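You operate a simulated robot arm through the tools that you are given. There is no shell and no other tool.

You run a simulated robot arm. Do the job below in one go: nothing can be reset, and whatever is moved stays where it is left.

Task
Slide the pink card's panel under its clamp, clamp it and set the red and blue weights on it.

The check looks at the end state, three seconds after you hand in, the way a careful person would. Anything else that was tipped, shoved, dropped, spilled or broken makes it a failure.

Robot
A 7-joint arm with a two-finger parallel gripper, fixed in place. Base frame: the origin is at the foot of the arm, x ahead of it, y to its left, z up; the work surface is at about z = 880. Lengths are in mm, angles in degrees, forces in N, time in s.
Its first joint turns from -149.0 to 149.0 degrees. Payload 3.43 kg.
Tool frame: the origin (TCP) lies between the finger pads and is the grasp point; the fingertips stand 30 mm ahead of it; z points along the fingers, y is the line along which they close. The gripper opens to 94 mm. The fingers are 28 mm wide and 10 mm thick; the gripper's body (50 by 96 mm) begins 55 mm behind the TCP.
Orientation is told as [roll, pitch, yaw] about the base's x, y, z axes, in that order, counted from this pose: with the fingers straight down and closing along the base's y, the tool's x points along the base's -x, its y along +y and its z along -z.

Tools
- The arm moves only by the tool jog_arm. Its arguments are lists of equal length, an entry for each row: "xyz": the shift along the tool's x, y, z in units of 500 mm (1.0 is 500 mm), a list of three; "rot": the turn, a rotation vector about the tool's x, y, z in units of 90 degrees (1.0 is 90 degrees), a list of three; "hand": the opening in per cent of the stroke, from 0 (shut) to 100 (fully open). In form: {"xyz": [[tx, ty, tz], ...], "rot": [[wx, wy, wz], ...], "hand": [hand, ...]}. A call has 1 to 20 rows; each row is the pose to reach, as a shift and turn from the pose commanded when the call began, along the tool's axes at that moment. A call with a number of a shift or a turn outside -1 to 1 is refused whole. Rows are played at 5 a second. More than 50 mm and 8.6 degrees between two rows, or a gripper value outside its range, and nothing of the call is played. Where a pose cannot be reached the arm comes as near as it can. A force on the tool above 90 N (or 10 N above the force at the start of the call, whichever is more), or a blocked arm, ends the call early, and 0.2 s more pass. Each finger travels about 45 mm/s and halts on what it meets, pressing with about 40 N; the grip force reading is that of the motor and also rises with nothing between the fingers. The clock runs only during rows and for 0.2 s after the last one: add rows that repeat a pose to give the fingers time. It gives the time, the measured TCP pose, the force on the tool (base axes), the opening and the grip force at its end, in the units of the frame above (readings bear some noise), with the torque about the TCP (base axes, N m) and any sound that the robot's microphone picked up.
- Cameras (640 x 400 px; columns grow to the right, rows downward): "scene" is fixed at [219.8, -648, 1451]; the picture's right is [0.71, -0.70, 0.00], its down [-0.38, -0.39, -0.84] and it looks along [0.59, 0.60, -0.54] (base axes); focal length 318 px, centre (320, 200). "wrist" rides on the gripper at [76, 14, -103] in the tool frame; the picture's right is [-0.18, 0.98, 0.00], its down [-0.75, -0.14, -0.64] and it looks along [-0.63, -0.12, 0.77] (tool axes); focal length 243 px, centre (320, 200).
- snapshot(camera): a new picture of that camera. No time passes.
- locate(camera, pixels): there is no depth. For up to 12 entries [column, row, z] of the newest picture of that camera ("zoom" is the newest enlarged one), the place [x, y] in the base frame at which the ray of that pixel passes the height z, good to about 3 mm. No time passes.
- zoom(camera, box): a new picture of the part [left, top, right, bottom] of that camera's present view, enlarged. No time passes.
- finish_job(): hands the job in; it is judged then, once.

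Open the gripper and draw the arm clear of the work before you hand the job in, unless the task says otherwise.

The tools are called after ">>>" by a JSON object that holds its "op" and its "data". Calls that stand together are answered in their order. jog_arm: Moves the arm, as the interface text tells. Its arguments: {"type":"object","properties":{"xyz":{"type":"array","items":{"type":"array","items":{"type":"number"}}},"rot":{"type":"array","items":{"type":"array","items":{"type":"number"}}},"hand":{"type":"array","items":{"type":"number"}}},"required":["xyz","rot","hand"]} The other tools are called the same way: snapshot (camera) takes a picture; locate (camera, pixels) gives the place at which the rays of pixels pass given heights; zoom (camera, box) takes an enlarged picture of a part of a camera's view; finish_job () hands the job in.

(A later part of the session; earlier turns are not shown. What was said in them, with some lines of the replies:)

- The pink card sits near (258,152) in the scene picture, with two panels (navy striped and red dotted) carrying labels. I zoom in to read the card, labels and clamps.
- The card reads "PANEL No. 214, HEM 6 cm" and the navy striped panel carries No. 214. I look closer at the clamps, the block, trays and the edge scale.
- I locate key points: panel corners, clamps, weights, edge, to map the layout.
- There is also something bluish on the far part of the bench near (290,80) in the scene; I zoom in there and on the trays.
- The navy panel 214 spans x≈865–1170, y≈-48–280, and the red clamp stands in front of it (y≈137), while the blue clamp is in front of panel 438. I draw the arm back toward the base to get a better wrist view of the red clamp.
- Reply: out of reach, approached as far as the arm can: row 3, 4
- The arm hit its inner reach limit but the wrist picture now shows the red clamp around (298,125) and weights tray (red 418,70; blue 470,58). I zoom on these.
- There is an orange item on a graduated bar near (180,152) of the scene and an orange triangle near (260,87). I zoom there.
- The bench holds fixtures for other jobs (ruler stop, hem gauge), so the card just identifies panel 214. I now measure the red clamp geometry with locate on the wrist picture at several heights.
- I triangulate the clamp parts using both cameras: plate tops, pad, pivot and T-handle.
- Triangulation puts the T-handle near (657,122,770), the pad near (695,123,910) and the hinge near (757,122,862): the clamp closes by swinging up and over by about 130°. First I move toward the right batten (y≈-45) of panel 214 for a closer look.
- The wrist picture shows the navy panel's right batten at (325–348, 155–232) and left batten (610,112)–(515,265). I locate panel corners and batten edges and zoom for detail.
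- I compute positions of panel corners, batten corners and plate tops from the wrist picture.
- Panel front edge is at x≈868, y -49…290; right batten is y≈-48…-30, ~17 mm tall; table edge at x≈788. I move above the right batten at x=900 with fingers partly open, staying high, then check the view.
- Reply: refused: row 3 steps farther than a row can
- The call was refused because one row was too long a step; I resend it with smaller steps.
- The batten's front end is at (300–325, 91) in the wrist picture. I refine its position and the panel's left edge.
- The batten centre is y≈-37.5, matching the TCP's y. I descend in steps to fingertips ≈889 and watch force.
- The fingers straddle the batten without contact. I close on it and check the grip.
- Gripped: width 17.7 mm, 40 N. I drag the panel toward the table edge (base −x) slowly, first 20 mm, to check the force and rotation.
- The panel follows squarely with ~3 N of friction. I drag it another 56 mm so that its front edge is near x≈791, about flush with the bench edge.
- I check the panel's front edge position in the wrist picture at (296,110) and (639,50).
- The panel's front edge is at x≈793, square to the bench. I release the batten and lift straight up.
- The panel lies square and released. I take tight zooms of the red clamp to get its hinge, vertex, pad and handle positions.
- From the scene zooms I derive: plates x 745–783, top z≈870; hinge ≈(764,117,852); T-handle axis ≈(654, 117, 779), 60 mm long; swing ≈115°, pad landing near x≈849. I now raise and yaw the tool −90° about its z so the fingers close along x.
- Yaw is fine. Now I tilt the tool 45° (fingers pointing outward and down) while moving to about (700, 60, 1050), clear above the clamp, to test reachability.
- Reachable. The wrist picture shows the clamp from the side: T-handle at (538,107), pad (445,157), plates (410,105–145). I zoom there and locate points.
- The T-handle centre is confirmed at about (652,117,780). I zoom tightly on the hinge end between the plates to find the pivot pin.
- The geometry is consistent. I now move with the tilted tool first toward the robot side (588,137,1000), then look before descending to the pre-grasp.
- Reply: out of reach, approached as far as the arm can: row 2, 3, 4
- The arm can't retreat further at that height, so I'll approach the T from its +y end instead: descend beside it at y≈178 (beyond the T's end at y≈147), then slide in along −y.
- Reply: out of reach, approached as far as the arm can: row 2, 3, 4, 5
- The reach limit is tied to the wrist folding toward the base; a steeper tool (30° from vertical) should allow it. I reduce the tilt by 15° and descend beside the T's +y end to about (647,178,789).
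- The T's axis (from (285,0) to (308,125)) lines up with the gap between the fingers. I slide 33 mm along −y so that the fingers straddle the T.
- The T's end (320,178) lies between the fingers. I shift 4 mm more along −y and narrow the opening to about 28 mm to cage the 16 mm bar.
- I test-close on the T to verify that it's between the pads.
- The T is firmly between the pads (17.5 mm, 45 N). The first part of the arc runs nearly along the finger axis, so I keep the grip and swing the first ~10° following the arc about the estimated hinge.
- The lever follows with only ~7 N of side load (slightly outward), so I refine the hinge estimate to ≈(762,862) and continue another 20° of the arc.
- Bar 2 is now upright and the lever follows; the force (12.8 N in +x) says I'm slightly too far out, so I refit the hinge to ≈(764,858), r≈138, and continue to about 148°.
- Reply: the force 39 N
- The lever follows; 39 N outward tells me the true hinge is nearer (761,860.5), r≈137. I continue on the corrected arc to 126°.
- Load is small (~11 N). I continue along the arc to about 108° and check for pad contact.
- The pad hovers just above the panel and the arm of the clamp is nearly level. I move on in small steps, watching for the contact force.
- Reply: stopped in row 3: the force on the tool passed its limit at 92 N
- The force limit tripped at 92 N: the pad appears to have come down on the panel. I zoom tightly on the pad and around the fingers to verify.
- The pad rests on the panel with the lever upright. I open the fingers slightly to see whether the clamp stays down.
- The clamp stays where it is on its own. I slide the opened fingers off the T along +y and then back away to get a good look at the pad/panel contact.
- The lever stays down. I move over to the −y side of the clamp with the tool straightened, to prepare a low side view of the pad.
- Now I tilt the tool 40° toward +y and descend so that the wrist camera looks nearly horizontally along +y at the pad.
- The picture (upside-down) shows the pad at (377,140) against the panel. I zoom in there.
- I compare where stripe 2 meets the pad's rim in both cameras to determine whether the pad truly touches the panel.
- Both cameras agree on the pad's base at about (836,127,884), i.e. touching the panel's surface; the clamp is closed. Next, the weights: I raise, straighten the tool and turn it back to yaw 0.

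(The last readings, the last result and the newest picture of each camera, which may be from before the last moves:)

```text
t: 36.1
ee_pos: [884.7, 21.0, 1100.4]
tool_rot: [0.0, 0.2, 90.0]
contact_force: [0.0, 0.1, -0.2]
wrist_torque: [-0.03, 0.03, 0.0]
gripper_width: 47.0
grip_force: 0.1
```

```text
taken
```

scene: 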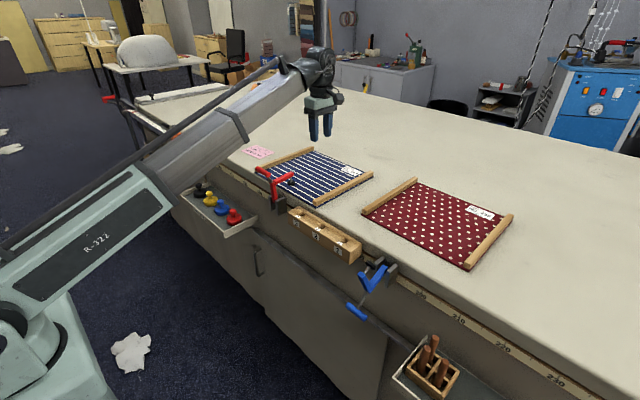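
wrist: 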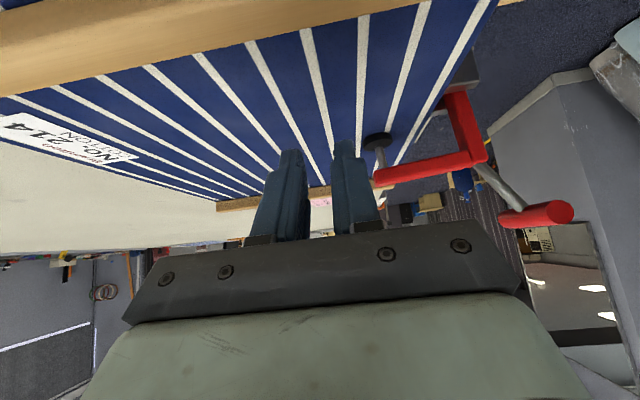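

The clamp is closed in the scene picture. I turn the tool to yaw 0 while moving over the weights tray at z≈1100.

>>> {"op": "jog_arm", "data": {"xyz": [[-0.054, 0.03, 0], [-0.108, 0.06, 0], [-0.162, 0.09, 0], [-0.216, 0.12, 0], [-0.27, 0.15, 0], [-0.324, 0.18, 0], [-0.378, 0.21, 0], [-0.432, 0.24, 0], [-0.486, 0.27, 0], [-0.54, 0.3, 0], [-0.594, 0.33, 0], [-0.648, 0.36, 0]], "rot": [[0, 0, 0.083], [0, 0, 0.167], [0, 0, 0.25], [0, 0, 0.333], [0, 0, 0.417], [0, 0, 0.5], [0, 0, 0.583], [0, 0, 0.667], [0, 0, 0.75], [0, 0, 0.833], [0, 0, 0.917], [0, 0, 1.0]], "hand": [50, 50, 50, 50, 50, 50, 50, 50, 50, 50, 50, 50]}}

>>> {"op": "snapshot", "data": {"camera": "wrist"}}

>>> {"op": "snapshot", "data": {"camera": "scene"}}

```text
t: 38.7
ee_pos: [700.5, 346.0, 1098.2]
tool_rot: [-0.2, 0.0, -0.1]
contact_force: [-0.9, -0.2, 0.6]
wrist_torque: [-0.01, -0.01, -0.02]
gripper_width: 46.9
grip_force: 0.0
```

```text
taken
```

wrist: 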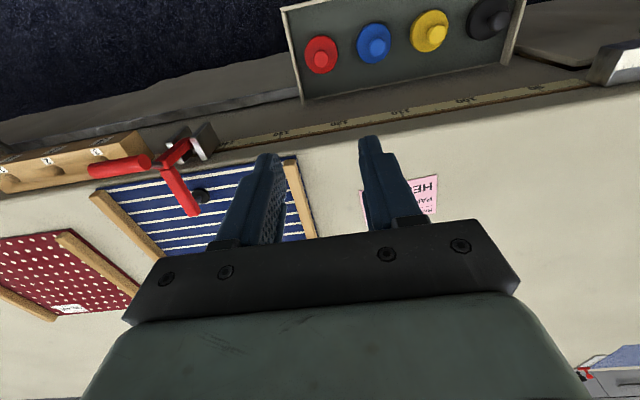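

```text
taken
```

scene: 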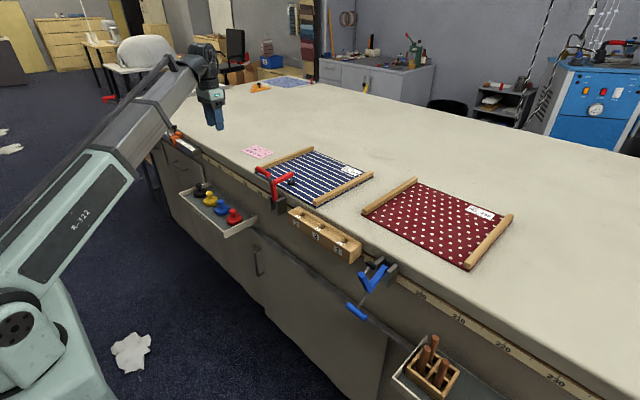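

I zoom on the weights in both views to triangulate their positions.

>>> {"op": "zoom", "data": {"camera": "wrist", "box": [280, 0, 460, 110]}}

>>> {"op": "zoom", "data": {"camera": "scene", "box": [175, 175, 265, 245]}}

```text
3.56 times, centred on (370, 55) of wrist
```

zoom: 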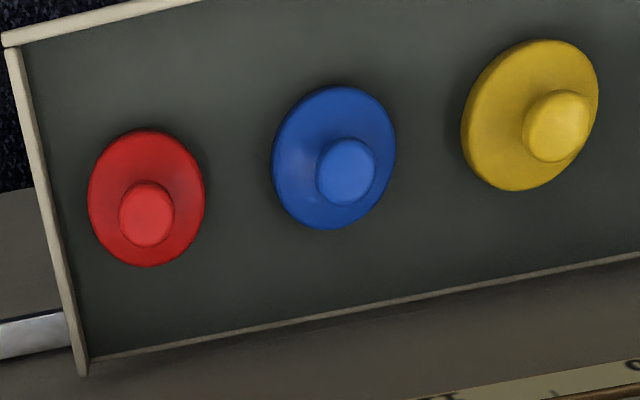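

```text
5.71 times, centred on (220, 210) of scene
```

zoom: 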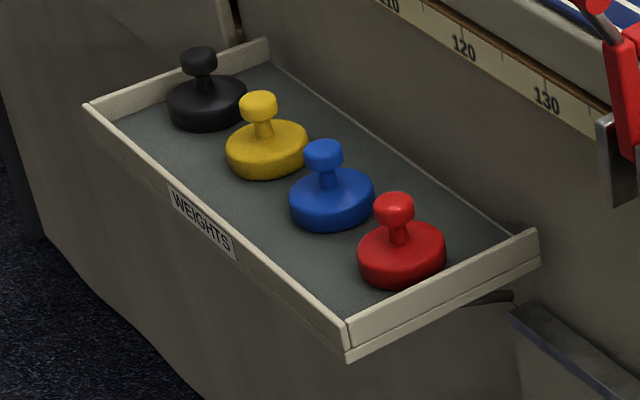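

I triangulate the knob tops of the red and blue weights.

>>> {"op": "locate", "data": {"camera": "wrist", "pixels": [[321.4, 58.9, 760], [321.4, 58.9, 730], [321.4, 58.9, 700], [377.3, 47.1, 760], [377.3, 47.1, 730], [377.3, 47.1, 700], [294, 158.7, 700], [294, 158.7, 720]]}}

>>> {"op": "locate", "data": {"camera": "scene", "pixels": [[233.0, 210.35, 760], [233.0, 210.35, 730], [233.0, 210.35, 700], [220.5, 201.2, 760], [220.5, 201.2, 730], [220.5, 201.2, 700]]}}

```text
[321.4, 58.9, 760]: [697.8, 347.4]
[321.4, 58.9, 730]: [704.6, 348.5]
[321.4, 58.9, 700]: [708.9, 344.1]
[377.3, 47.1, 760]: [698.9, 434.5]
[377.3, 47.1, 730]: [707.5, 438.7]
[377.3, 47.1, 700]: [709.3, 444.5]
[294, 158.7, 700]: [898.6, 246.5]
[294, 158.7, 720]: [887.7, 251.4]
```

```text
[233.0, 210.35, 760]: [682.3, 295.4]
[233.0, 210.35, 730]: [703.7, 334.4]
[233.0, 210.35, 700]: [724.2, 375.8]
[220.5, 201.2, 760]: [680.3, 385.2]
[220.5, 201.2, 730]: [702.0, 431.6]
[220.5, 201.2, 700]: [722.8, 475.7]
```

Red knob top ≈(707,347,722), blue ≈(706,438,725), spaced 91 mm. I descend above the red weight to z≈830 and take another look.

>>> {"op": "jog_arm", "data": {"xyz": [[-0.006, 0.002, 0.09], [-0.013, 0.002, 0.18], [-0.013, 0.002, 0.27], [-0.013, 0.002, 0.36], [-0.013, 0.002, 0.45], [-0.013, 0.002, 0.536]], "rot": [[0, 0, 0], [0, 0, 0], [0, 0, 0], [0, 0, 0], [0, 0, 0], [0, 0, 0]], "hand": [55, 55, 55, 55, 55, 55]}}

>>> {"op": "snapshot", "data": {"camera": "wrist"}}

>>> {"op": "zoom", "data": {"camera": "scene", "box": [150, 120, 290, 250]}}

```text
t: 40.1
ee_pos: [710.0, 347.4, 829.1]
tool_rot: [-0.1, 0.0, 0.1]
contact_force: [-0.3, 0.0, 0.5]
wrist_torque: [-0.02, 0.02, -0.02]
gripper_width: 51.7
grip_force: 0.1
```

```text
taken
```

wrist: 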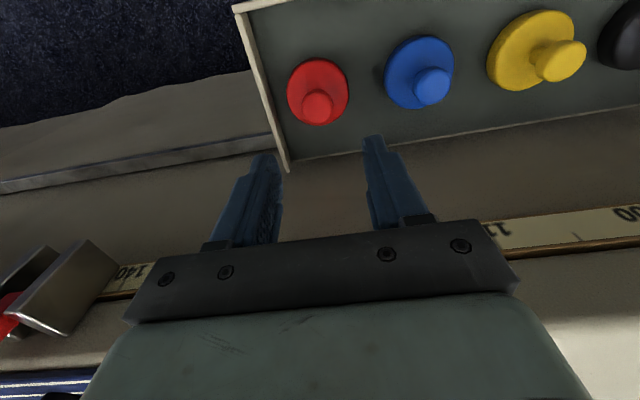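

```text
3.08 times, centred on (220, 185) of scene
```

zoom: 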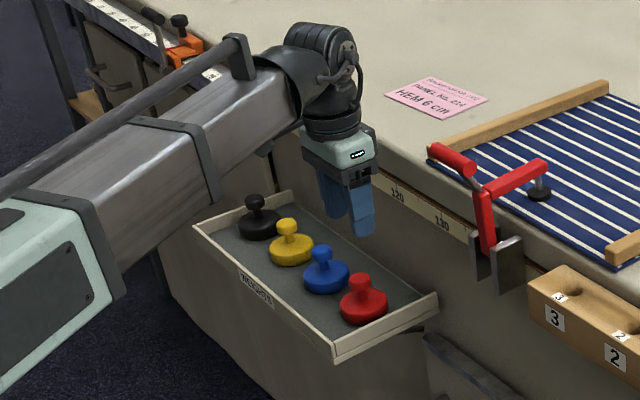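

Red knob is at (318,104), blue at (432,85) in the wrist view; I refine coordinates.

>>> {"op": "locate", "data": {"camera": "wrist", "pixels": [[317.5, 103, 722], [317.5, 103, 712], [432, 85, 722], [432, 85, 712], [318, 92, 690], [420, 73, 690], [318, 92, 680]]}}

>>> {"op": "zoom", "data": {"camera": "wrist", "box": [270, 40, 470, 130]}}

```text
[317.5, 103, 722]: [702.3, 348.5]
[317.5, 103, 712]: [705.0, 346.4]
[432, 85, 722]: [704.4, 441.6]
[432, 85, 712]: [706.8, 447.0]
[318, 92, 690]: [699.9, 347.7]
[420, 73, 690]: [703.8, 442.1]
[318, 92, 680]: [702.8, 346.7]
```

```text
3.20 times, centred on (370, 85) of wrist
```

zoom: 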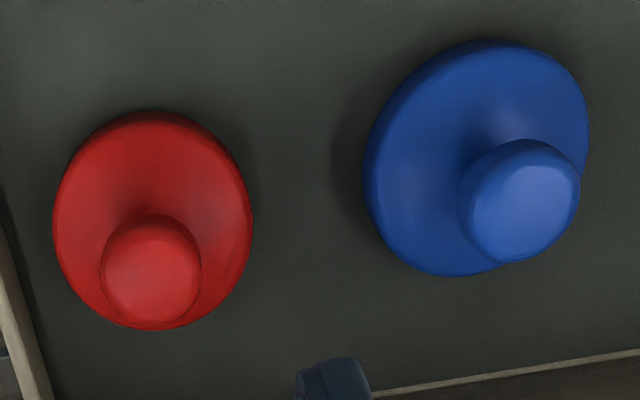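

I shift −6 mm in x and descend around the red knob to TCP z≈732 (tips ≈702), watching the force.

>>> {"op": "jog_arm", "data": {"xyz": [[0.013, 0, 0.04], [0.013, 0, 0.1], [0.013, 0, 0.15], [0.013, 0, 0.18], [0.013, 0, 0.194]], "rot": [[0, 0, 0], [0, 0, 0], [0, 0, 0], [0, 0, 0], [0, 0, 0]], "hand": [55, 55, 55, 55, 55]}}

>>> {"op": "snapshot", "data": {"camera": "wrist"}}

>>> {"op": "zoom", "data": {"camera": "scene", "box": [180, 160, 280, 250]}}

```text
t: 41.3
ee_pos: [703.9, 347.2, 733.2]
tool_rot: [0.0, 0.1, 0.1]
contact_force: [0.4, 0.6, -0.6]
wrist_torque: [0.02, 0.02, 0.0]
gripper_width: 51.4
grip_force: 0.0
```

```text
taken
```

wrist: 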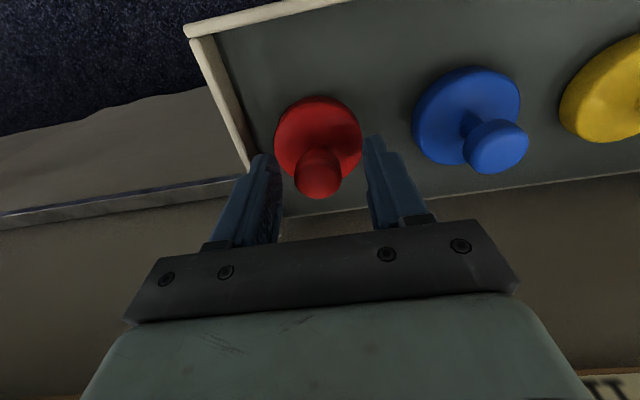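

```text
4.44 times, centred on (230, 205) of scene
```

zoom: 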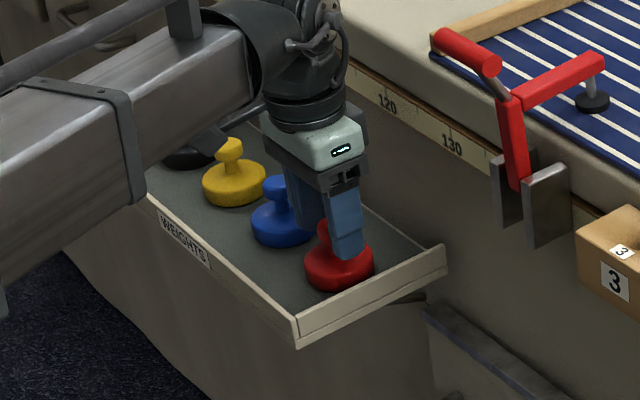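

The red knob (318,172) lies between the fingers. I close on it.

>>> {"op": "jog_arm", "data": {"xyz": [[0, 0, 0], [0, 0, 0], [0, 0, 0], [0, 0, 0], [0, 0, 0]], "rot": [[0, 0, 0], [0, 0, 0], [0, 0, 0], [0, 0, 0], [0, 0, 0]], "hand": [35, 15, 8, 8, 8]}}

>>> {"op": "snapshot", "data": {"camera": "wrist"}}

```text
t: 42.5
ee_pos: [705.0, 347.5, 732.6]
tool_rot: [-0.1, 0.0, 0.0]
contact_force: [-1.2, -2.3, 0.8]
wrist_torque: [-0.04, 0.01, 0.02]
gripper_width: 26.9
grip_force: 40.0
```

```text
taken
```

wrist: 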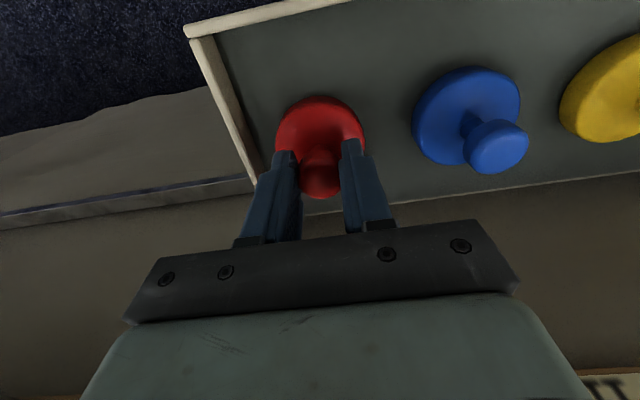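

Gripped (26.9 mm, 40 N). I lift slowly and check that the weight comes along.

>>> {"op": "jog_arm", "data": {"xyz": [[0, 0, -0.01], [0, 0, -0.03], [0, 0, -0.06], [0, 0, -0.1]], "rot": [[0, 0, 0], [0, 0, 0], [0, 0, 0], [0, 0, 0]], "hand": [8, 8, 8, 8]}}

>>> {"op": "snapshot", "data": {"camera": "wrist"}}

>>> {"op": "zoom", "data": {"camera": "scene", "box": [180, 140, 290, 250]}}

```text
t: 43.5
ee_pos: [703.8, 345.7, 784.5]
tool_rot: [-0.2, 0.1, 0.1]
contact_force: [0.5, -0.5, -4.6]
wrist_torque: [0.01, 0.01, -0.01]
gripper_width: 27.0
grip_force: 40.1
```

```text
taken
```

wrist: 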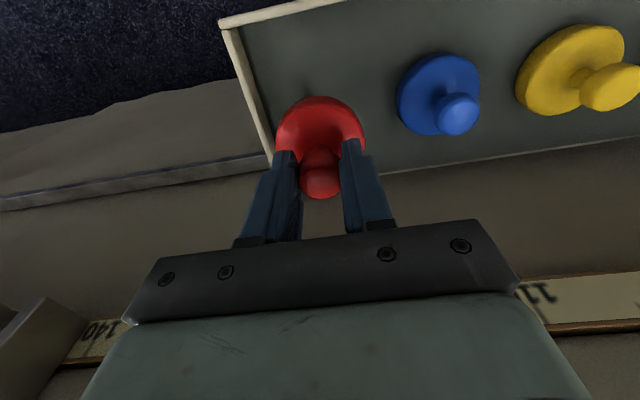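

```text
3.64 times, centred on (235, 195) of scene
```

zoom: 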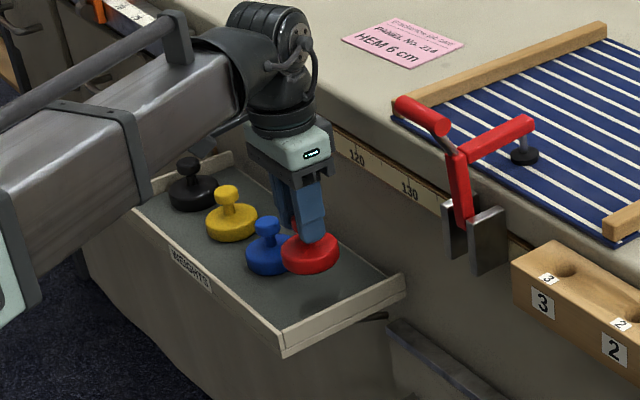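

The red weight is lifted (~4.6 N). I raise it above the bench and carry it over to about (890,210) on the panel, left of the clamp.

>>> {"op": "jog_arm", "data": {"xyz": [[0, 0, -0.08], [0, 0, -0.16], [0, 0, -0.24], [0, 0, -0.32], [0, 0, -0.4], [0, 0, -0.47], [-0.05, -0.036, -0.5], [-0.11, -0.08, -0.5], [-0.18, -0.13, -0.5], [-0.25, -0.18, -0.5], [-0.32, -0.23, -0.5], [-0.372, -0.2714, -0.5]], "rot": [[0, 0, 0], [0, 0, 0], [0, 0, 0], [0, 0, 0], [0, 0, 0], [0, 0, 0], [0, 0, 0], [0, 0, 0], [0, 0, 0], [0, 0, 0], [0, 0, 0], [0, 0, 0]], "hand": [8, 8, 8, 8, 8, 8, 8, 8, 8, 8, 8, 8]}}

>>> {"op": "snapshot", "data": {"camera": "wrist"}}

>>> {"op": "snapshot", "data": {"camera": "scene"}}

```text
t: 46.1
ee_pos: [890.8, 211.4, 1033.5]
tool_rot: [-0.1, 0.1, 0.1]
contact_force: [-0.3, 1.1, -4.4]
wrist_torque: [-0.03, -0.04, -0.01]
gripper_width: 27.2
grip_force: 40.1
```

```text
taken
```

wrist: 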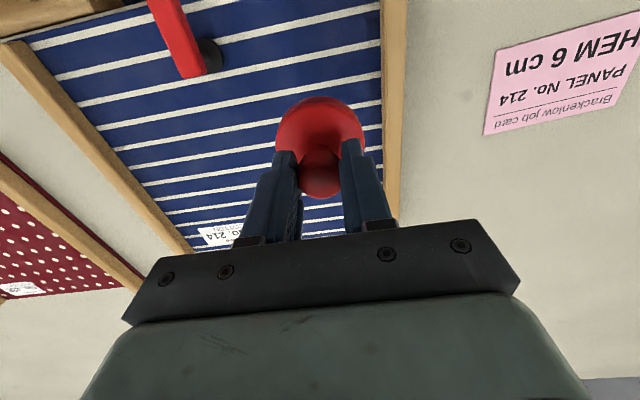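

```text
taken
```

scene: 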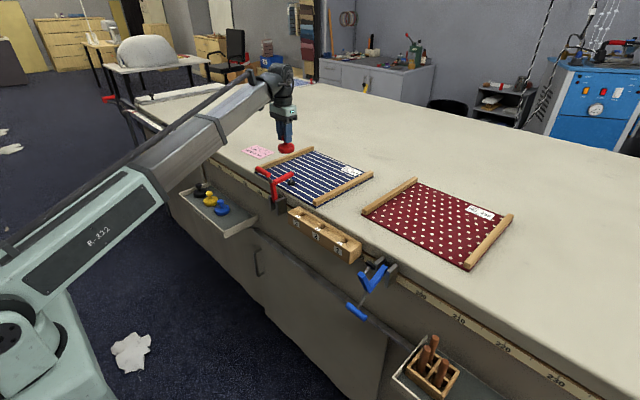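

The weight hovers over the panel with clearance from batten and clamp. I lower it to about 7 mm above the panel.

>>> {"op": "jog_arm", "data": {"xyz": [[0, 0, 0.05], [0, 0, 0.1], [0, 0, 0.14], [0, 0, 0.162]], "rot": [[0, 0, 0], [0, 0, 0], [0, 0, 0], [0, 0, 0]], "hand": [8, 8, 8, 8]}}

>>> {"op": "zoom", "data": {"camera": "scene", "box": [255, 120, 335, 200]}}

```text
t: 47.1
ee_pos: [890.0, 211.1, 953.9]
tool_rot: [-0.1, -0.1, 0.0]
contact_force: [-0.7, -2.5, 9.4]
wrist_torque: [0.23, 0.07, -0.01]
gripper_width: 27.2
grip_force: 39.8
```

```text
5.00 times, centred on (295, 160) of scene
```

zoom: 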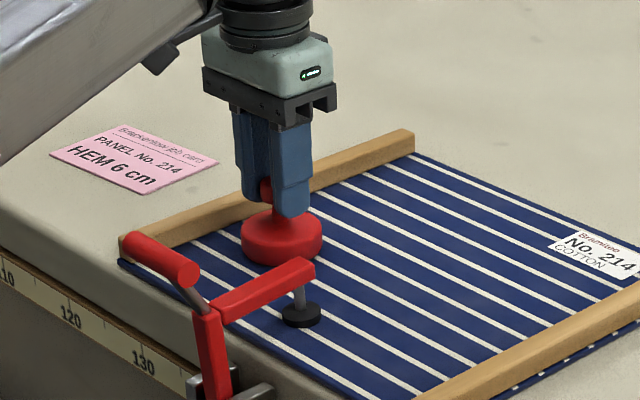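

The force changed from −4.4 to +9.4 N: the weight is standing on the panel. I open the fingers.

>>> {"op": "jog_arm", "data": {"xyz": [[0, 0, -0.001], [0, 0, -0.001], [0, 0, -0.001], [0, 0, -0.001]], "rot": [[0, 0, 0], [0, 0, 0], [0, 0, 0], [0, 0, 0]], "hand": [25, 45, 55, 55]}}

>>> {"op": "snapshot", "data": {"camera": "wrist"}}

>>> {"op": "zoom", "data": {"camera": "scene", "box": [255, 120, 335, 200]}}

```text
t: 48.1
ee_pos: [888.1, 211.7, 953.2]
tool_rot: [-0.1, 0.0, 0.0]
contact_force: [0.2, -0.5, -0.4]
wrist_torque: [0.01, 0.03, 0.01]
gripper_width: 51.7
grip_force: 0.1
```

```text
taken
```

wrist: 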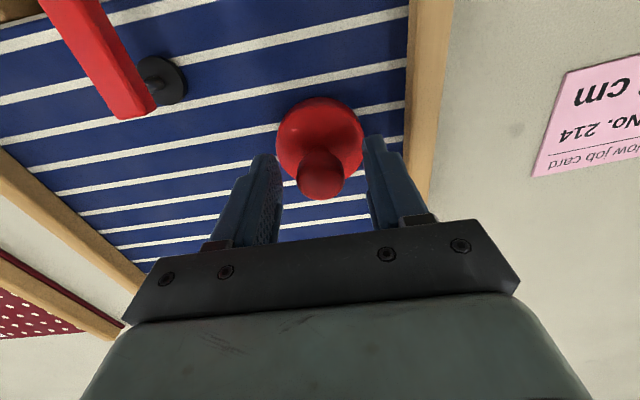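

```text
5.00 times, centred on (295, 160) of scene
```

zoom: 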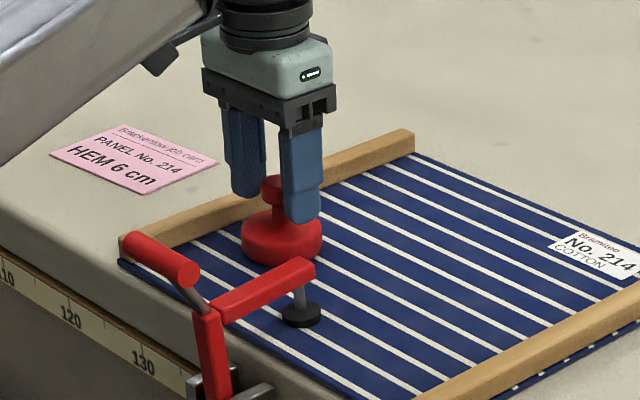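

The red weight stands upright on the panel. I rise and move back over the tray above the blue weight.

>>> {"op": "jog_arm", "data": {"xyz": [[0, 0, -0.05], [0, 0, -0.12], [0, 0, -0.19], [0.05, 0.06, -0.2], [0.1, 0.125, -0.2], [0.15, 0.19, -0.2], [0.2, 0.25, -0.2], [0.25, 0.31, -0.2], [0.31, 0.38, -0.2], [0.366, 0.457, -0.2]], "rot": [[0, 0, 0], [0, 0, 0], [0, 0, 0], [0, 0, 0], [0, 0, 0], [0, 0, 0], [0, 0, 0], [0, 0, 0], [0, 0, 0], [0, 0, 0]], "hand": [55, 55, 55, 55, 55, 55, 55, 55, 55, 55]}}

>>> {"op": "jog_arm", "data": {"xyz": [[0, 0, 0.09], [0, 0, 0.18], [0, 0, 0.27], [0, 0, 0.36], [0, 0, 0.44]], "rot": [[0, 0, 0], [0, 0, 0], [0, 0, 0], [0, 0, 0], [0, 0, 0]], "hand": [55, 55, 55, 55, 55]}}

>>> {"op": "snapshot", "data": {"camera": "wrist"}}

>>> {"op": "snapshot", "data": {"camera": "scene"}}

```text
t: 50.3
ee_pos: [707.4, 437.4, 1051.4]
tool_rot: [-0.1, 0.0, 0.0]
contact_force: [0.5, 0.4, -0.8]
wrist_torque: [0.0, 0.05, 0.03]
gripper_width: 51.7
grip_force: 0.0
```

```text
t: 51.5
ee_pos: [704.8, 440.3, 832.8]
tool_rot: [-0.1, 0.0, 0.0]
contact_force: [-0.5, -0.1, -0.8]
wrist_torque: [0.0, 0.02, 0.0]
gripper_width: 51.6
grip_force: 0.0
```

```text
taken
```

wrist: 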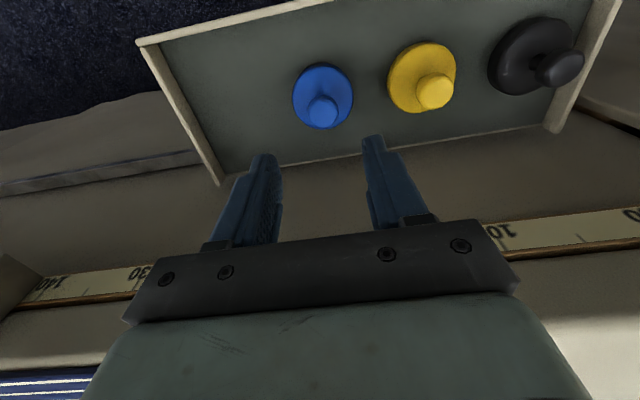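

```text
taken
```

scene: 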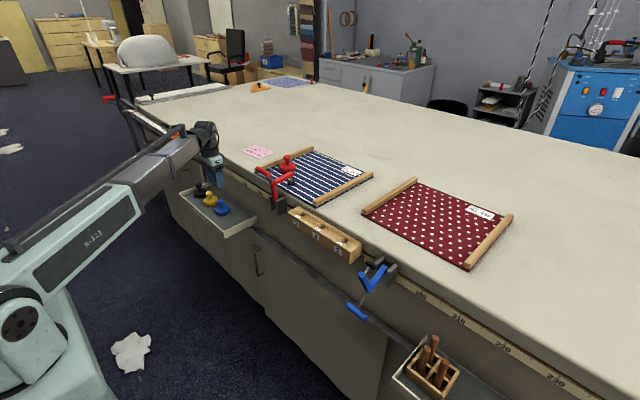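

The blue knob is at (323,110) in the wrist view; I locate it precisely before descending.

>>> {"op": "locate", "data": {"camera": "wrist", "pixels": [[323, 109, 718], [323, 109, 722], [323, 109, 712], [323, 96, 690]]}}

>>> {"op": "zoom", "data": {"camera": "wrist", "box": [270, 50, 400, 140]}}

```text
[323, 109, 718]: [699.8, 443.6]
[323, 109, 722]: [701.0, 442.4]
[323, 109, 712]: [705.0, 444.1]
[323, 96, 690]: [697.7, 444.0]
```

```text
4.44 times, centred on (335, 95) of wrist
```

zoom: 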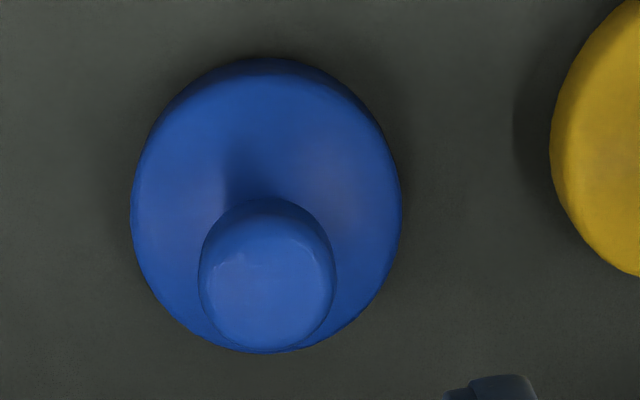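

Blue knob ≈(702,443). I shift +2.5 mm in y and descend to TCP z≈733, then close on the knob.

>>> {"op": "jog_arm", "data": {"xyz": [[0.002, 0.005, 0.05], [0.002, 0.005, 0.11], [0.002, 0.005, 0.16], [0.002, 0.005, 0.19], [0.002, 0.005, 0.2]], "rot": [[0, 0, 0], [0, 0, 0], [0, 0, 0], [0, 0, 0], [0, 0, 0]], "hand": [55, 55, 55, 55, 55]}}

>>> {"op": "snapshot", "data": {"camera": "wrist"}}

```text
t: 52.7
ee_pos: [703.9, 442.1, 731.6]
tool_rot: [-0.1, 0.0, -0.1]
contact_force: [-0.1, 0.3, -0.4]
wrist_torque: [-0.07, 0.01, 0.03]
gripper_width: 51.7
grip_force: 0.0
```

```text
taken
```

wrist: 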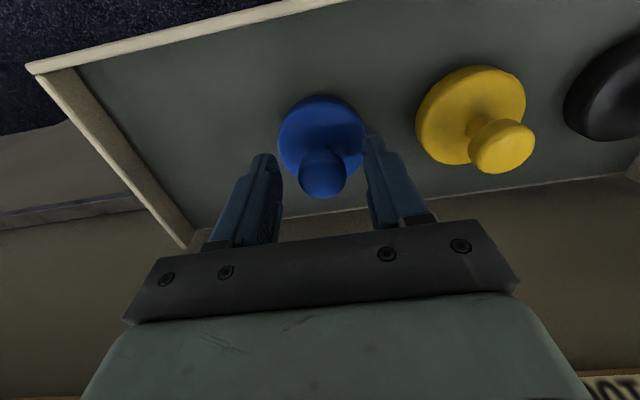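

The blue knob (323,170) is between the fingers. I close, then lift slowly.

>>> {"op": "jog_arm", "data": {"xyz": [[0, 0, 0], [0, 0, 0], [0, 0, 0], [0, 0, 0], [0, 0, 0]], "rot": [[0, 0, 0], [0, 0, 0], [0, 0, 0], [0, 0, 0], [0, 0, 0]], "hand": [35, 15, 8, 8, 8]}}

>>> {"op": "jog_arm", "data": {"xyz": [[0, 0, -0.01], [0, 0, -0.03], [0, 0, -0.06], [0, 0, -0.1]], "rot": [[0, 0, 0], [0, 0, 0], [0, 0, 0], [0, 0, 0]], "hand": [8, 8, 8, 8]}}

>>> {"op": "snapshot", "data": {"camera": "wrist"}}

```text
t: 53.9
ee_pos: [703.5, 441.1, 732.5]
tool_rot: [-0.1, 0.0, 0.0]
contact_force: [0.3, 3.5, 0.8]
wrist_torque: [0.09, -0.02, 0.01]
gripper_width: 27.0
grip_force: 39.7
```

```text
t: 54.9
ee_pos: [705.8, 441.0, 783.0]
tool_rot: [-0.1, 0.1, 0.0]
contact_force: [-0.4, -0.1, -5.1]
wrist_torque: [0.01, 0.0, -0.03]
gripper_width: 27.0
grip_force: 40.2
```

```text
taken
```

wrist: 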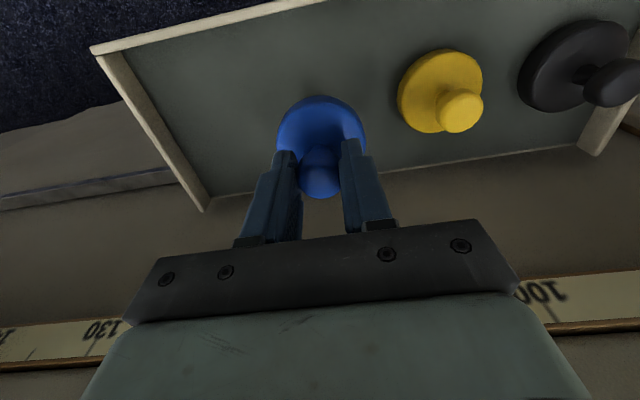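

The blue weight is lifted (~5 N). I raise it to z≈1085 and carry it over to about (895,40) on the panel, right of the clamp.

>>> {"op": "jog_arm", "data": {"xyz": [[0, 0, -0.09], [0, 0, -0.18], [0, 0, -0.27], [0, 0, -0.36], [0, 0, -0.45], [0, 0, -0.53], [0, 0, -0.6], [-0.038, -0.08, -0.604], [-0.076, -0.16, -0.604], [-0.114, -0.24, -0.604], [-0.152, -0.32, -0.604], [-0.19, -0.401, -0.604], [-0.228, -0.481, -0.604], [-0.266, -0.561, -0.604], [-0.304, -0.641, -0.604], [-0.342, -0.721, -0.604], [-0.38, -0.802, -0.604]], "rot": [[0, 0, 0], [0, 0, 0], [0, 0, 0], [0, 0, 0], [0, 0, 0], [0, 0, 0], [0, 0, 0], [0, 0, 0], [0, 0, 0], [0, 0, 0], [0, 0, 0], [0, 0, 0], [0, 0, 0], [0, 0, 0], [0, 0, 0], [0, 0, 0], [0, 0, 0]], "hand": [8, 8, 8, 8, 8, 8, 8, 8, 8, 8, 8, 8, 8, 8, 8, 8, 8]}}

>>> {"op": "snapshot", "data": {"camera": "wrist"}}

>>> {"op": "snapshot", "data": {"camera": "scene"}}

```text
t: 58.5
ee_pos: [896.2, 42.2, 1085.2]
tool_rot: [-0.1, 0.1, 0.2]
contact_force: [1.0, -0.6, -4.0]
wrist_torque: [0.0, -0.03, 0.0]
gripper_width: 27.0
grip_force: 39.5
```

```text
taken
```

wrist: 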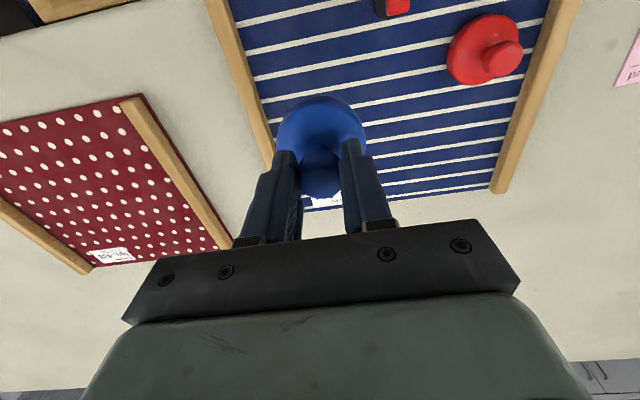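

```text
taken
```

scene: 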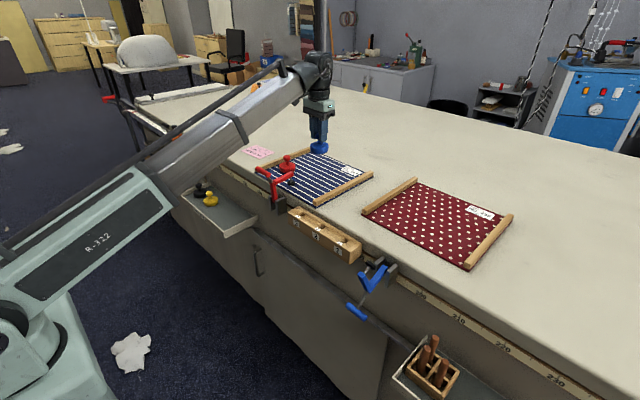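

I lower the blue weight to just above the panel (contact expected around TCP z≈953).

>>> {"op": "jog_arm", "data": {"xyz": [[0, 0, 0.08], [0, 0, 0.16], [0, 0, 0.22], [0, 0, 0.25], [0, 0, 0.256]], "rot": [[0, 0, 0], [0, 0, 0], [0, 0, 0], [0, 0, 0], [0, 0, 0]], "hand": [8, 8, 8, 8, 8]}}

>>> {"op": "zoom", "data": {"camera": "scene", "box": [255, 130, 375, 210]}}

```text
t: 59.7
ee_pos: [895.3, 42.0, 957.4]
tool_rot: [-0.1, -0.1, 0.1]
contact_force: [-0.8, -0.2, -4.9]
wrist_torque: [-0.03, -0.01, -0.01]
gripper_width: 27.0
grip_force: 39.6
```

```text
5.00 times, centred on (315, 170) of scene
```

zoom: 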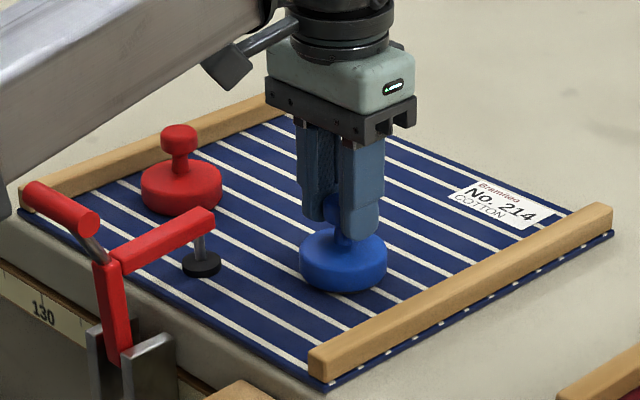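

Still hanging (−4.9 N). I lower by about 1 mm per row until the force shows contact.

>>> {"op": "jog_arm", "data": {"xyz": [[0, 0, 0.002], [0, 0, 0.004], [0, 0, 0.006], [0, 0, 0.008]], "rot": [[0, 0, 0], [0, 0, 0], [0, 0, 0], [0, 0, 0]], "hand": [8, 8, 8, 8]}}

```text
t: 60.7
ee_pos: [895.6, 42.7, 954.7]
tool_rot: [-0.1, 0.0, -0.1]
contact_force: [0.6, 0.9, -3.2]
wrist_torque: [-0.03, 0.03, 0.04]
gripper_width: 26.8
grip_force: 40.4
```

The force eased only slightly (−3.2 N), so it's just about touching. I go another 1–2 mm.

>>> {"op": "jog_arm", "data": {"xyz": [[0, 0, 0.0015], [0, 0, 0.003]], "rot": [[0, 0, 0], [0, 0, 0]], "hand": [8, 8]}}

```text
t: 61.3
ee_pos: [896.1, 42.1, 953.4]
tool_rot: [-0.1, -0.1, 0.0]
contact_force: [1.3, 2.6, 20.8]
wrist_torque: [-0.04, 0.27, -0.04]
gripper_width: 27.1
grip_force: 39.9
```

Contact is clear (+20.8 N). I back off 1 mm and open the fingers.

>>> {"op": "jog_arm", "data": {"xyz": [[0, 0, -0.0015], [0, 0, -0.0015], [0, 0, -0.0015], [0, 0, -0.0015], [0, 0, -0.0015]], "rot": [[0, 0, 0], [0, 0, 0], [0, 0, 0], [0, 0, 0], [0, 0, 0]], "hand": [8, 25, 45, 55, 55]}}

>>> {"op": "snapshot", "data": {"camera": "wrist"}}

>>> {"op": "zoom", "data": {"camera": "scene", "box": [255, 130, 375, 210]}}

```text
t: 62.5
ee_pos: [896.4, 41.0, 952.0]
tool_rot: [-0.1, 0.0, 0.0]
contact_force: [0.5, -0.2, 0.0]
wrist_torque: [0.02, 0.04, 0.0]
gripper_width: 51.4
grip_force: 0.0
```

```text
taken
```

wrist: 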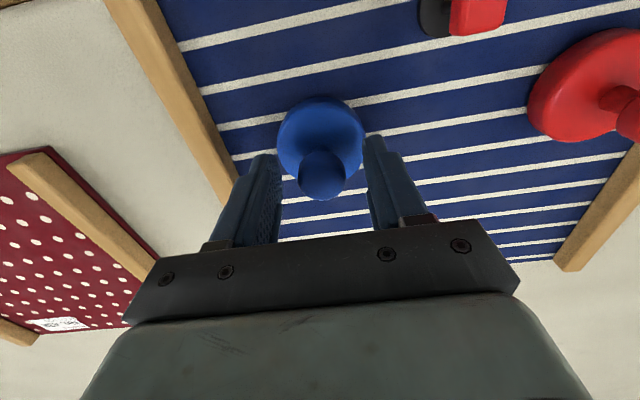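

```text
5.00 times, centred on (315, 170) of scene
```

zoom: 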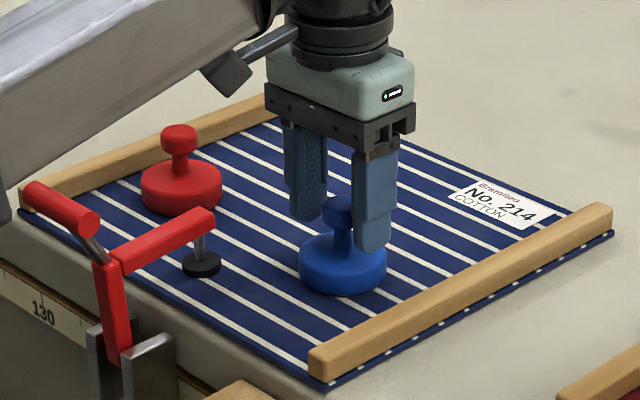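

Blue stands on the panel and is released. I rise straight up, then take a full look at everything.

>>> {"op": "jog_arm", "data": {"xyz": [[0, 0, -0.05], [0, 0, -0.13], [0, 0, -0.21], [0, 0, -0.29], [0, -0.05, -0.34], [0, -0.14, -0.34], [0, -0.23, -0.34], [0, -0.32, -0.34], [0, -0.4, -0.34]], "rot": [[0, 0, 0], [0, 0, 0], [0, 0, 0], [0, 0, 0], [0, 0, 0], [0, 0, 0], [0, 0, 0], [0, 0, 0], [0, 0, 0]], "hand": [55, 60, 80, 80, 80, 80, 80, 80, 80]}}

>>> {"op": "snapshot", "data": {"camera": "scene"}}

>>> {"op": "snapshot", "data": {"camera": "wrist"}}

>>> {"op": "zoom", "data": {"camera": "scene", "box": [245, 130, 385, 230]}}

>>> {"op": "zoom", "data": {"camera": "scene", "box": [278, 168, 302, 192]}}

```text
t: 64.5
ee_pos: [896.9, -159.7, 1123.8]
tool_rot: [0.0, 0.0, 0.2]
contact_force: [-0.3, -0.2, 0.4]
wrist_torque: [-0.02, -0.04, -0.02]
gripper_width: 75.4
grip_force: 0.0
```

```text
taken
```

scene: 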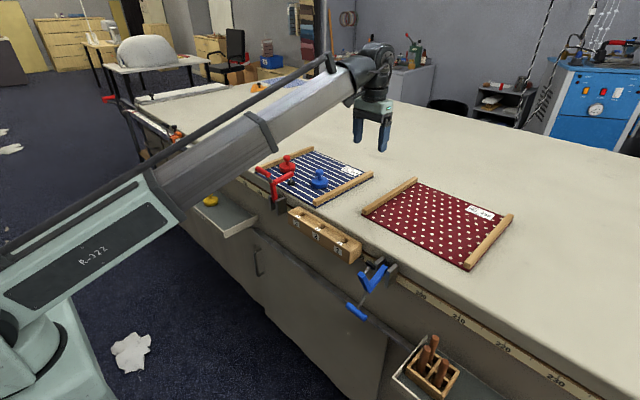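

```text
taken
```

wrist: 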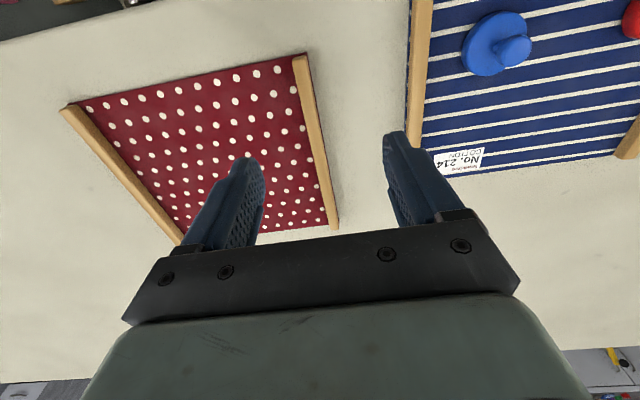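

```text
4.00 times, centred on (315, 180) of scene
```

zoom: 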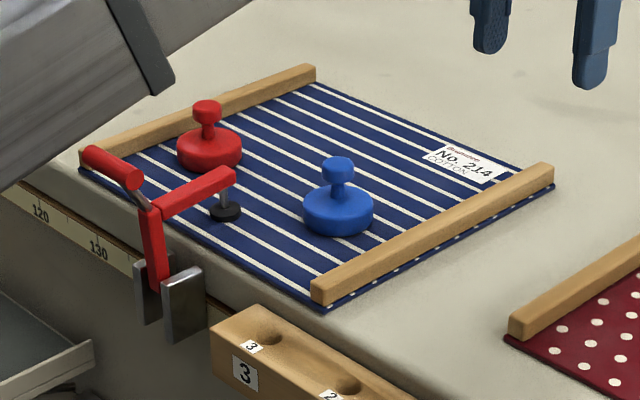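

```text
16.00 times, centred on (290, 180) of scene
```

zoom: 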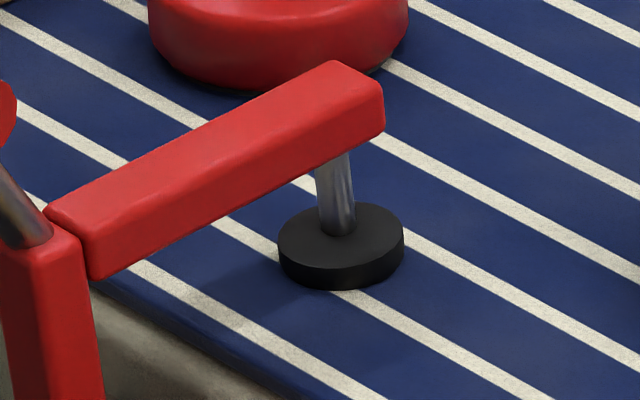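

All looks right: panel clamped, red and blue weights upright on it. I draw the arm further to the side to have an unobstructed view for the final check.

>>> {"op": "jog_arm", "data": {"xyz": [[0.05, -0.06, 0], [0.1, -0.12, 0], [0.15, -0.2, 0], [0.2, -0.28, 0]], "rot": [[0, 0, 0], [0, 0, 0], [0, 0, 0], [0, 0, 0]], "hand": [80, 80, 80, 80]}}

>>> {"op": "snapshot", "data": {"camera": "scene"}}

>>> {"op": "zoom", "data": {"camera": "scene", "box": [160, 130, 300, 240]}}

>>> {"op": "snapshot", "data": {"camera": "wrist"}}

```text
t: 65.5
ee_pos: [792.8, -298.6, 1122.7]
tool_rot: [-0.1, 0.1, 0.1]
contact_force: [-0.2, 0.2, 0.0]
wrist_torque: [0.02, 0.0, -0.01]
gripper_width: 75.4
grip_force: 0.1
```

```text
taken
```

scene: 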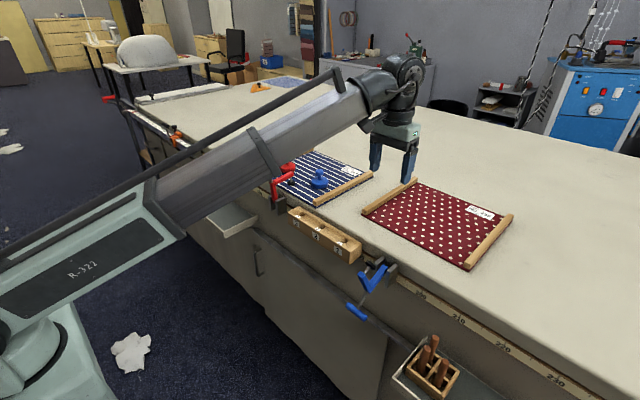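

```text
3.64 times, centred on (230, 185) of scene
```

zoom: 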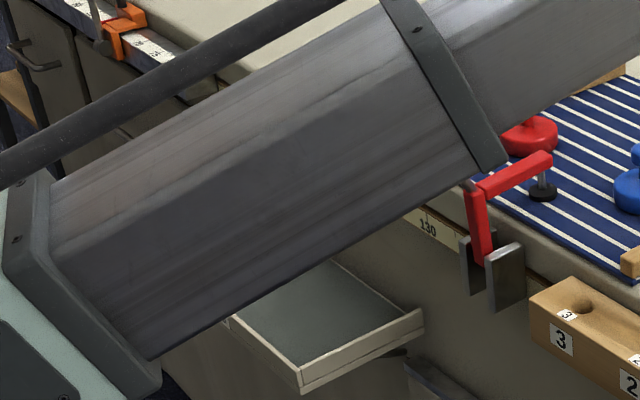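

```text
taken
```

wrist: 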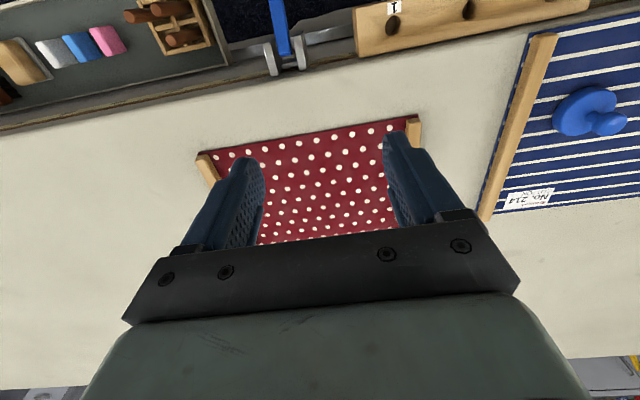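

The forearm hides the tray from here. I cross over at height (z≈1120) to the +y side for a clear view of the clamp, panel and tray.

>>> {"op": "jog_arm", "data": {"xyz": [[0, 0.09, 0], [0, 0.18, 0], [0, 0.27, 0], [0, 0.36, 0], [0, 0.45, 0], [0, 0.54, 0], [0, 0.63, 0], [0, 0.7, 0]], "rot": [[0, 0, 0], [0, 0, 0], [0, 0, 0], [0, 0, 0], [0, 0, 0], [0, 0, 0], [0, 0, 0], [0, 0, 0]], "hand": [80, 80, 80, 80, 80, 80, 80, 80]}}

>>> {"op": "jog_arm", "data": {"xyz": [[0, 0.09, 0], [0, 0.18, 0], [0, 0.27, 0], [0, 0.36, 0], [0, 0.45, 0], [0, 0.54, 0], [0, 0.63, 0], [0, 0.7, 0]], "rot": [[0, 0, 0], [0, 0, 0], [0, 0, 0], [0, 0, 0], [0, 0, 0], [0, 0, 0], [0, 0, 0], [0, 0, 0]], "hand": [80, 80, 80, 80, 80, 80, 80, 80]}}

>>> {"op": "snapshot", "data": {"camera": "scene"}}

>>> {"op": "zoom", "data": {"camera": "scene", "box": [165, 130, 395, 270]}}

>>> {"op": "snapshot", "data": {"camera": "wrist"}}

```text
t: 67.3
ee_pos: [797.6, 53.4, 1120.1]
tool_rot: [-0.1, 0.2, 0.0]
contact_force: [-0.3, 0.4, 0.1]
wrist_torque: [-0.02, 0.0, -0.01]
gripper_width: 75.2
grip_force: 0.2
```

```text
t: 69.1
ee_pos: [793.0, 402.5, 1121.7]
tool_rot: [-0.1, 0.0, 0.0]
contact_force: [-1.1, -0.8, 0.3]
wrist_torque: [0.02, 0.03, -0.01]
gripper_width: 75.1
grip_force: 0.0
```

```text
taken
```

scene: 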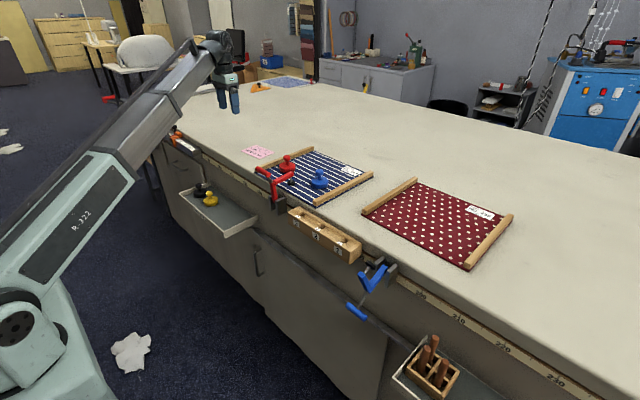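

```text
2.78 times, centred on (280, 200) of scene
```

zoom: 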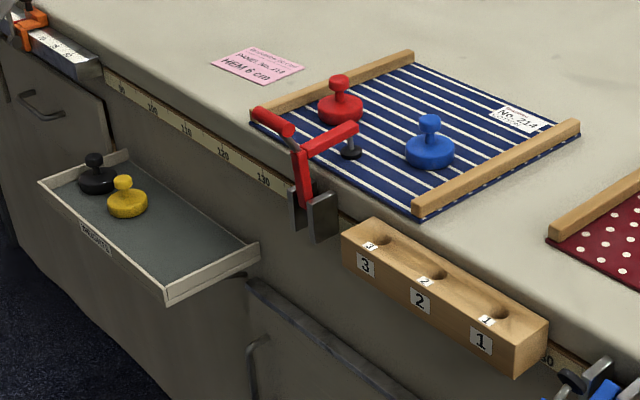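

```text
taken
```

wrist: 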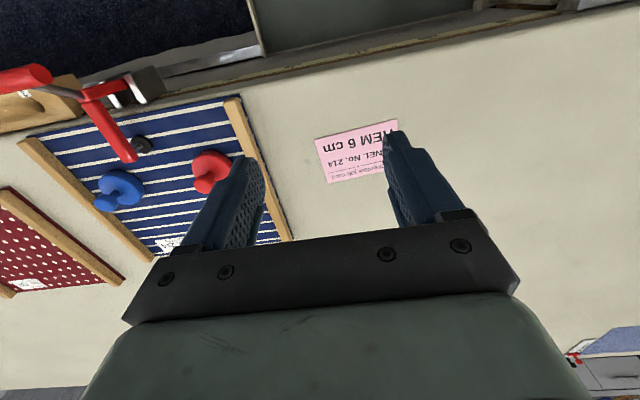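

The full view shows panel 214 square and clamped under the red clamp. The red and blue weights stand on it, black and yellow are still in the tray, the card and other items are untouched, and the arm is clear with the gripper open. I hand the job in.

>>> {"op": "finish_job", "data": {}}

```text
The job is handed in.
```

The job is handed in. Panel No. 214, the one the pink card names, is under the red clamp in front of it. The clamp is closed, and the red and blue weights stand on the panel.

- **Panel:** I slid it about 75 mm toward the bench edge. Its front edge now sits about flush with the edge, and the panel is still square to it.
- **Clamp:** I swung the lever up and over until it met a hard stop, where the force reached about 92 N. It stayed put when I let go, and both cameras place the clamp's pad on the panel to within about 4 mm. The pad sits roughly 43 mm in from the panel's front edge.
- **Weights:** Both stand upright on the panel, red to the left of the clamp and blue to the right. The force readings showed each one touching down before I released it.
- **Everything else:** In the last pictures nothing else looks disturbed. The black and yellow weights are still in their tray, and the card, the other panel and the blue clamp are where they were. The gripper is open and the arm is drawn clear.

The card also says "HEM 6 cm". The task didn't mention a hem, so I used the card only to identify the panel and did not position the panel to that figure.
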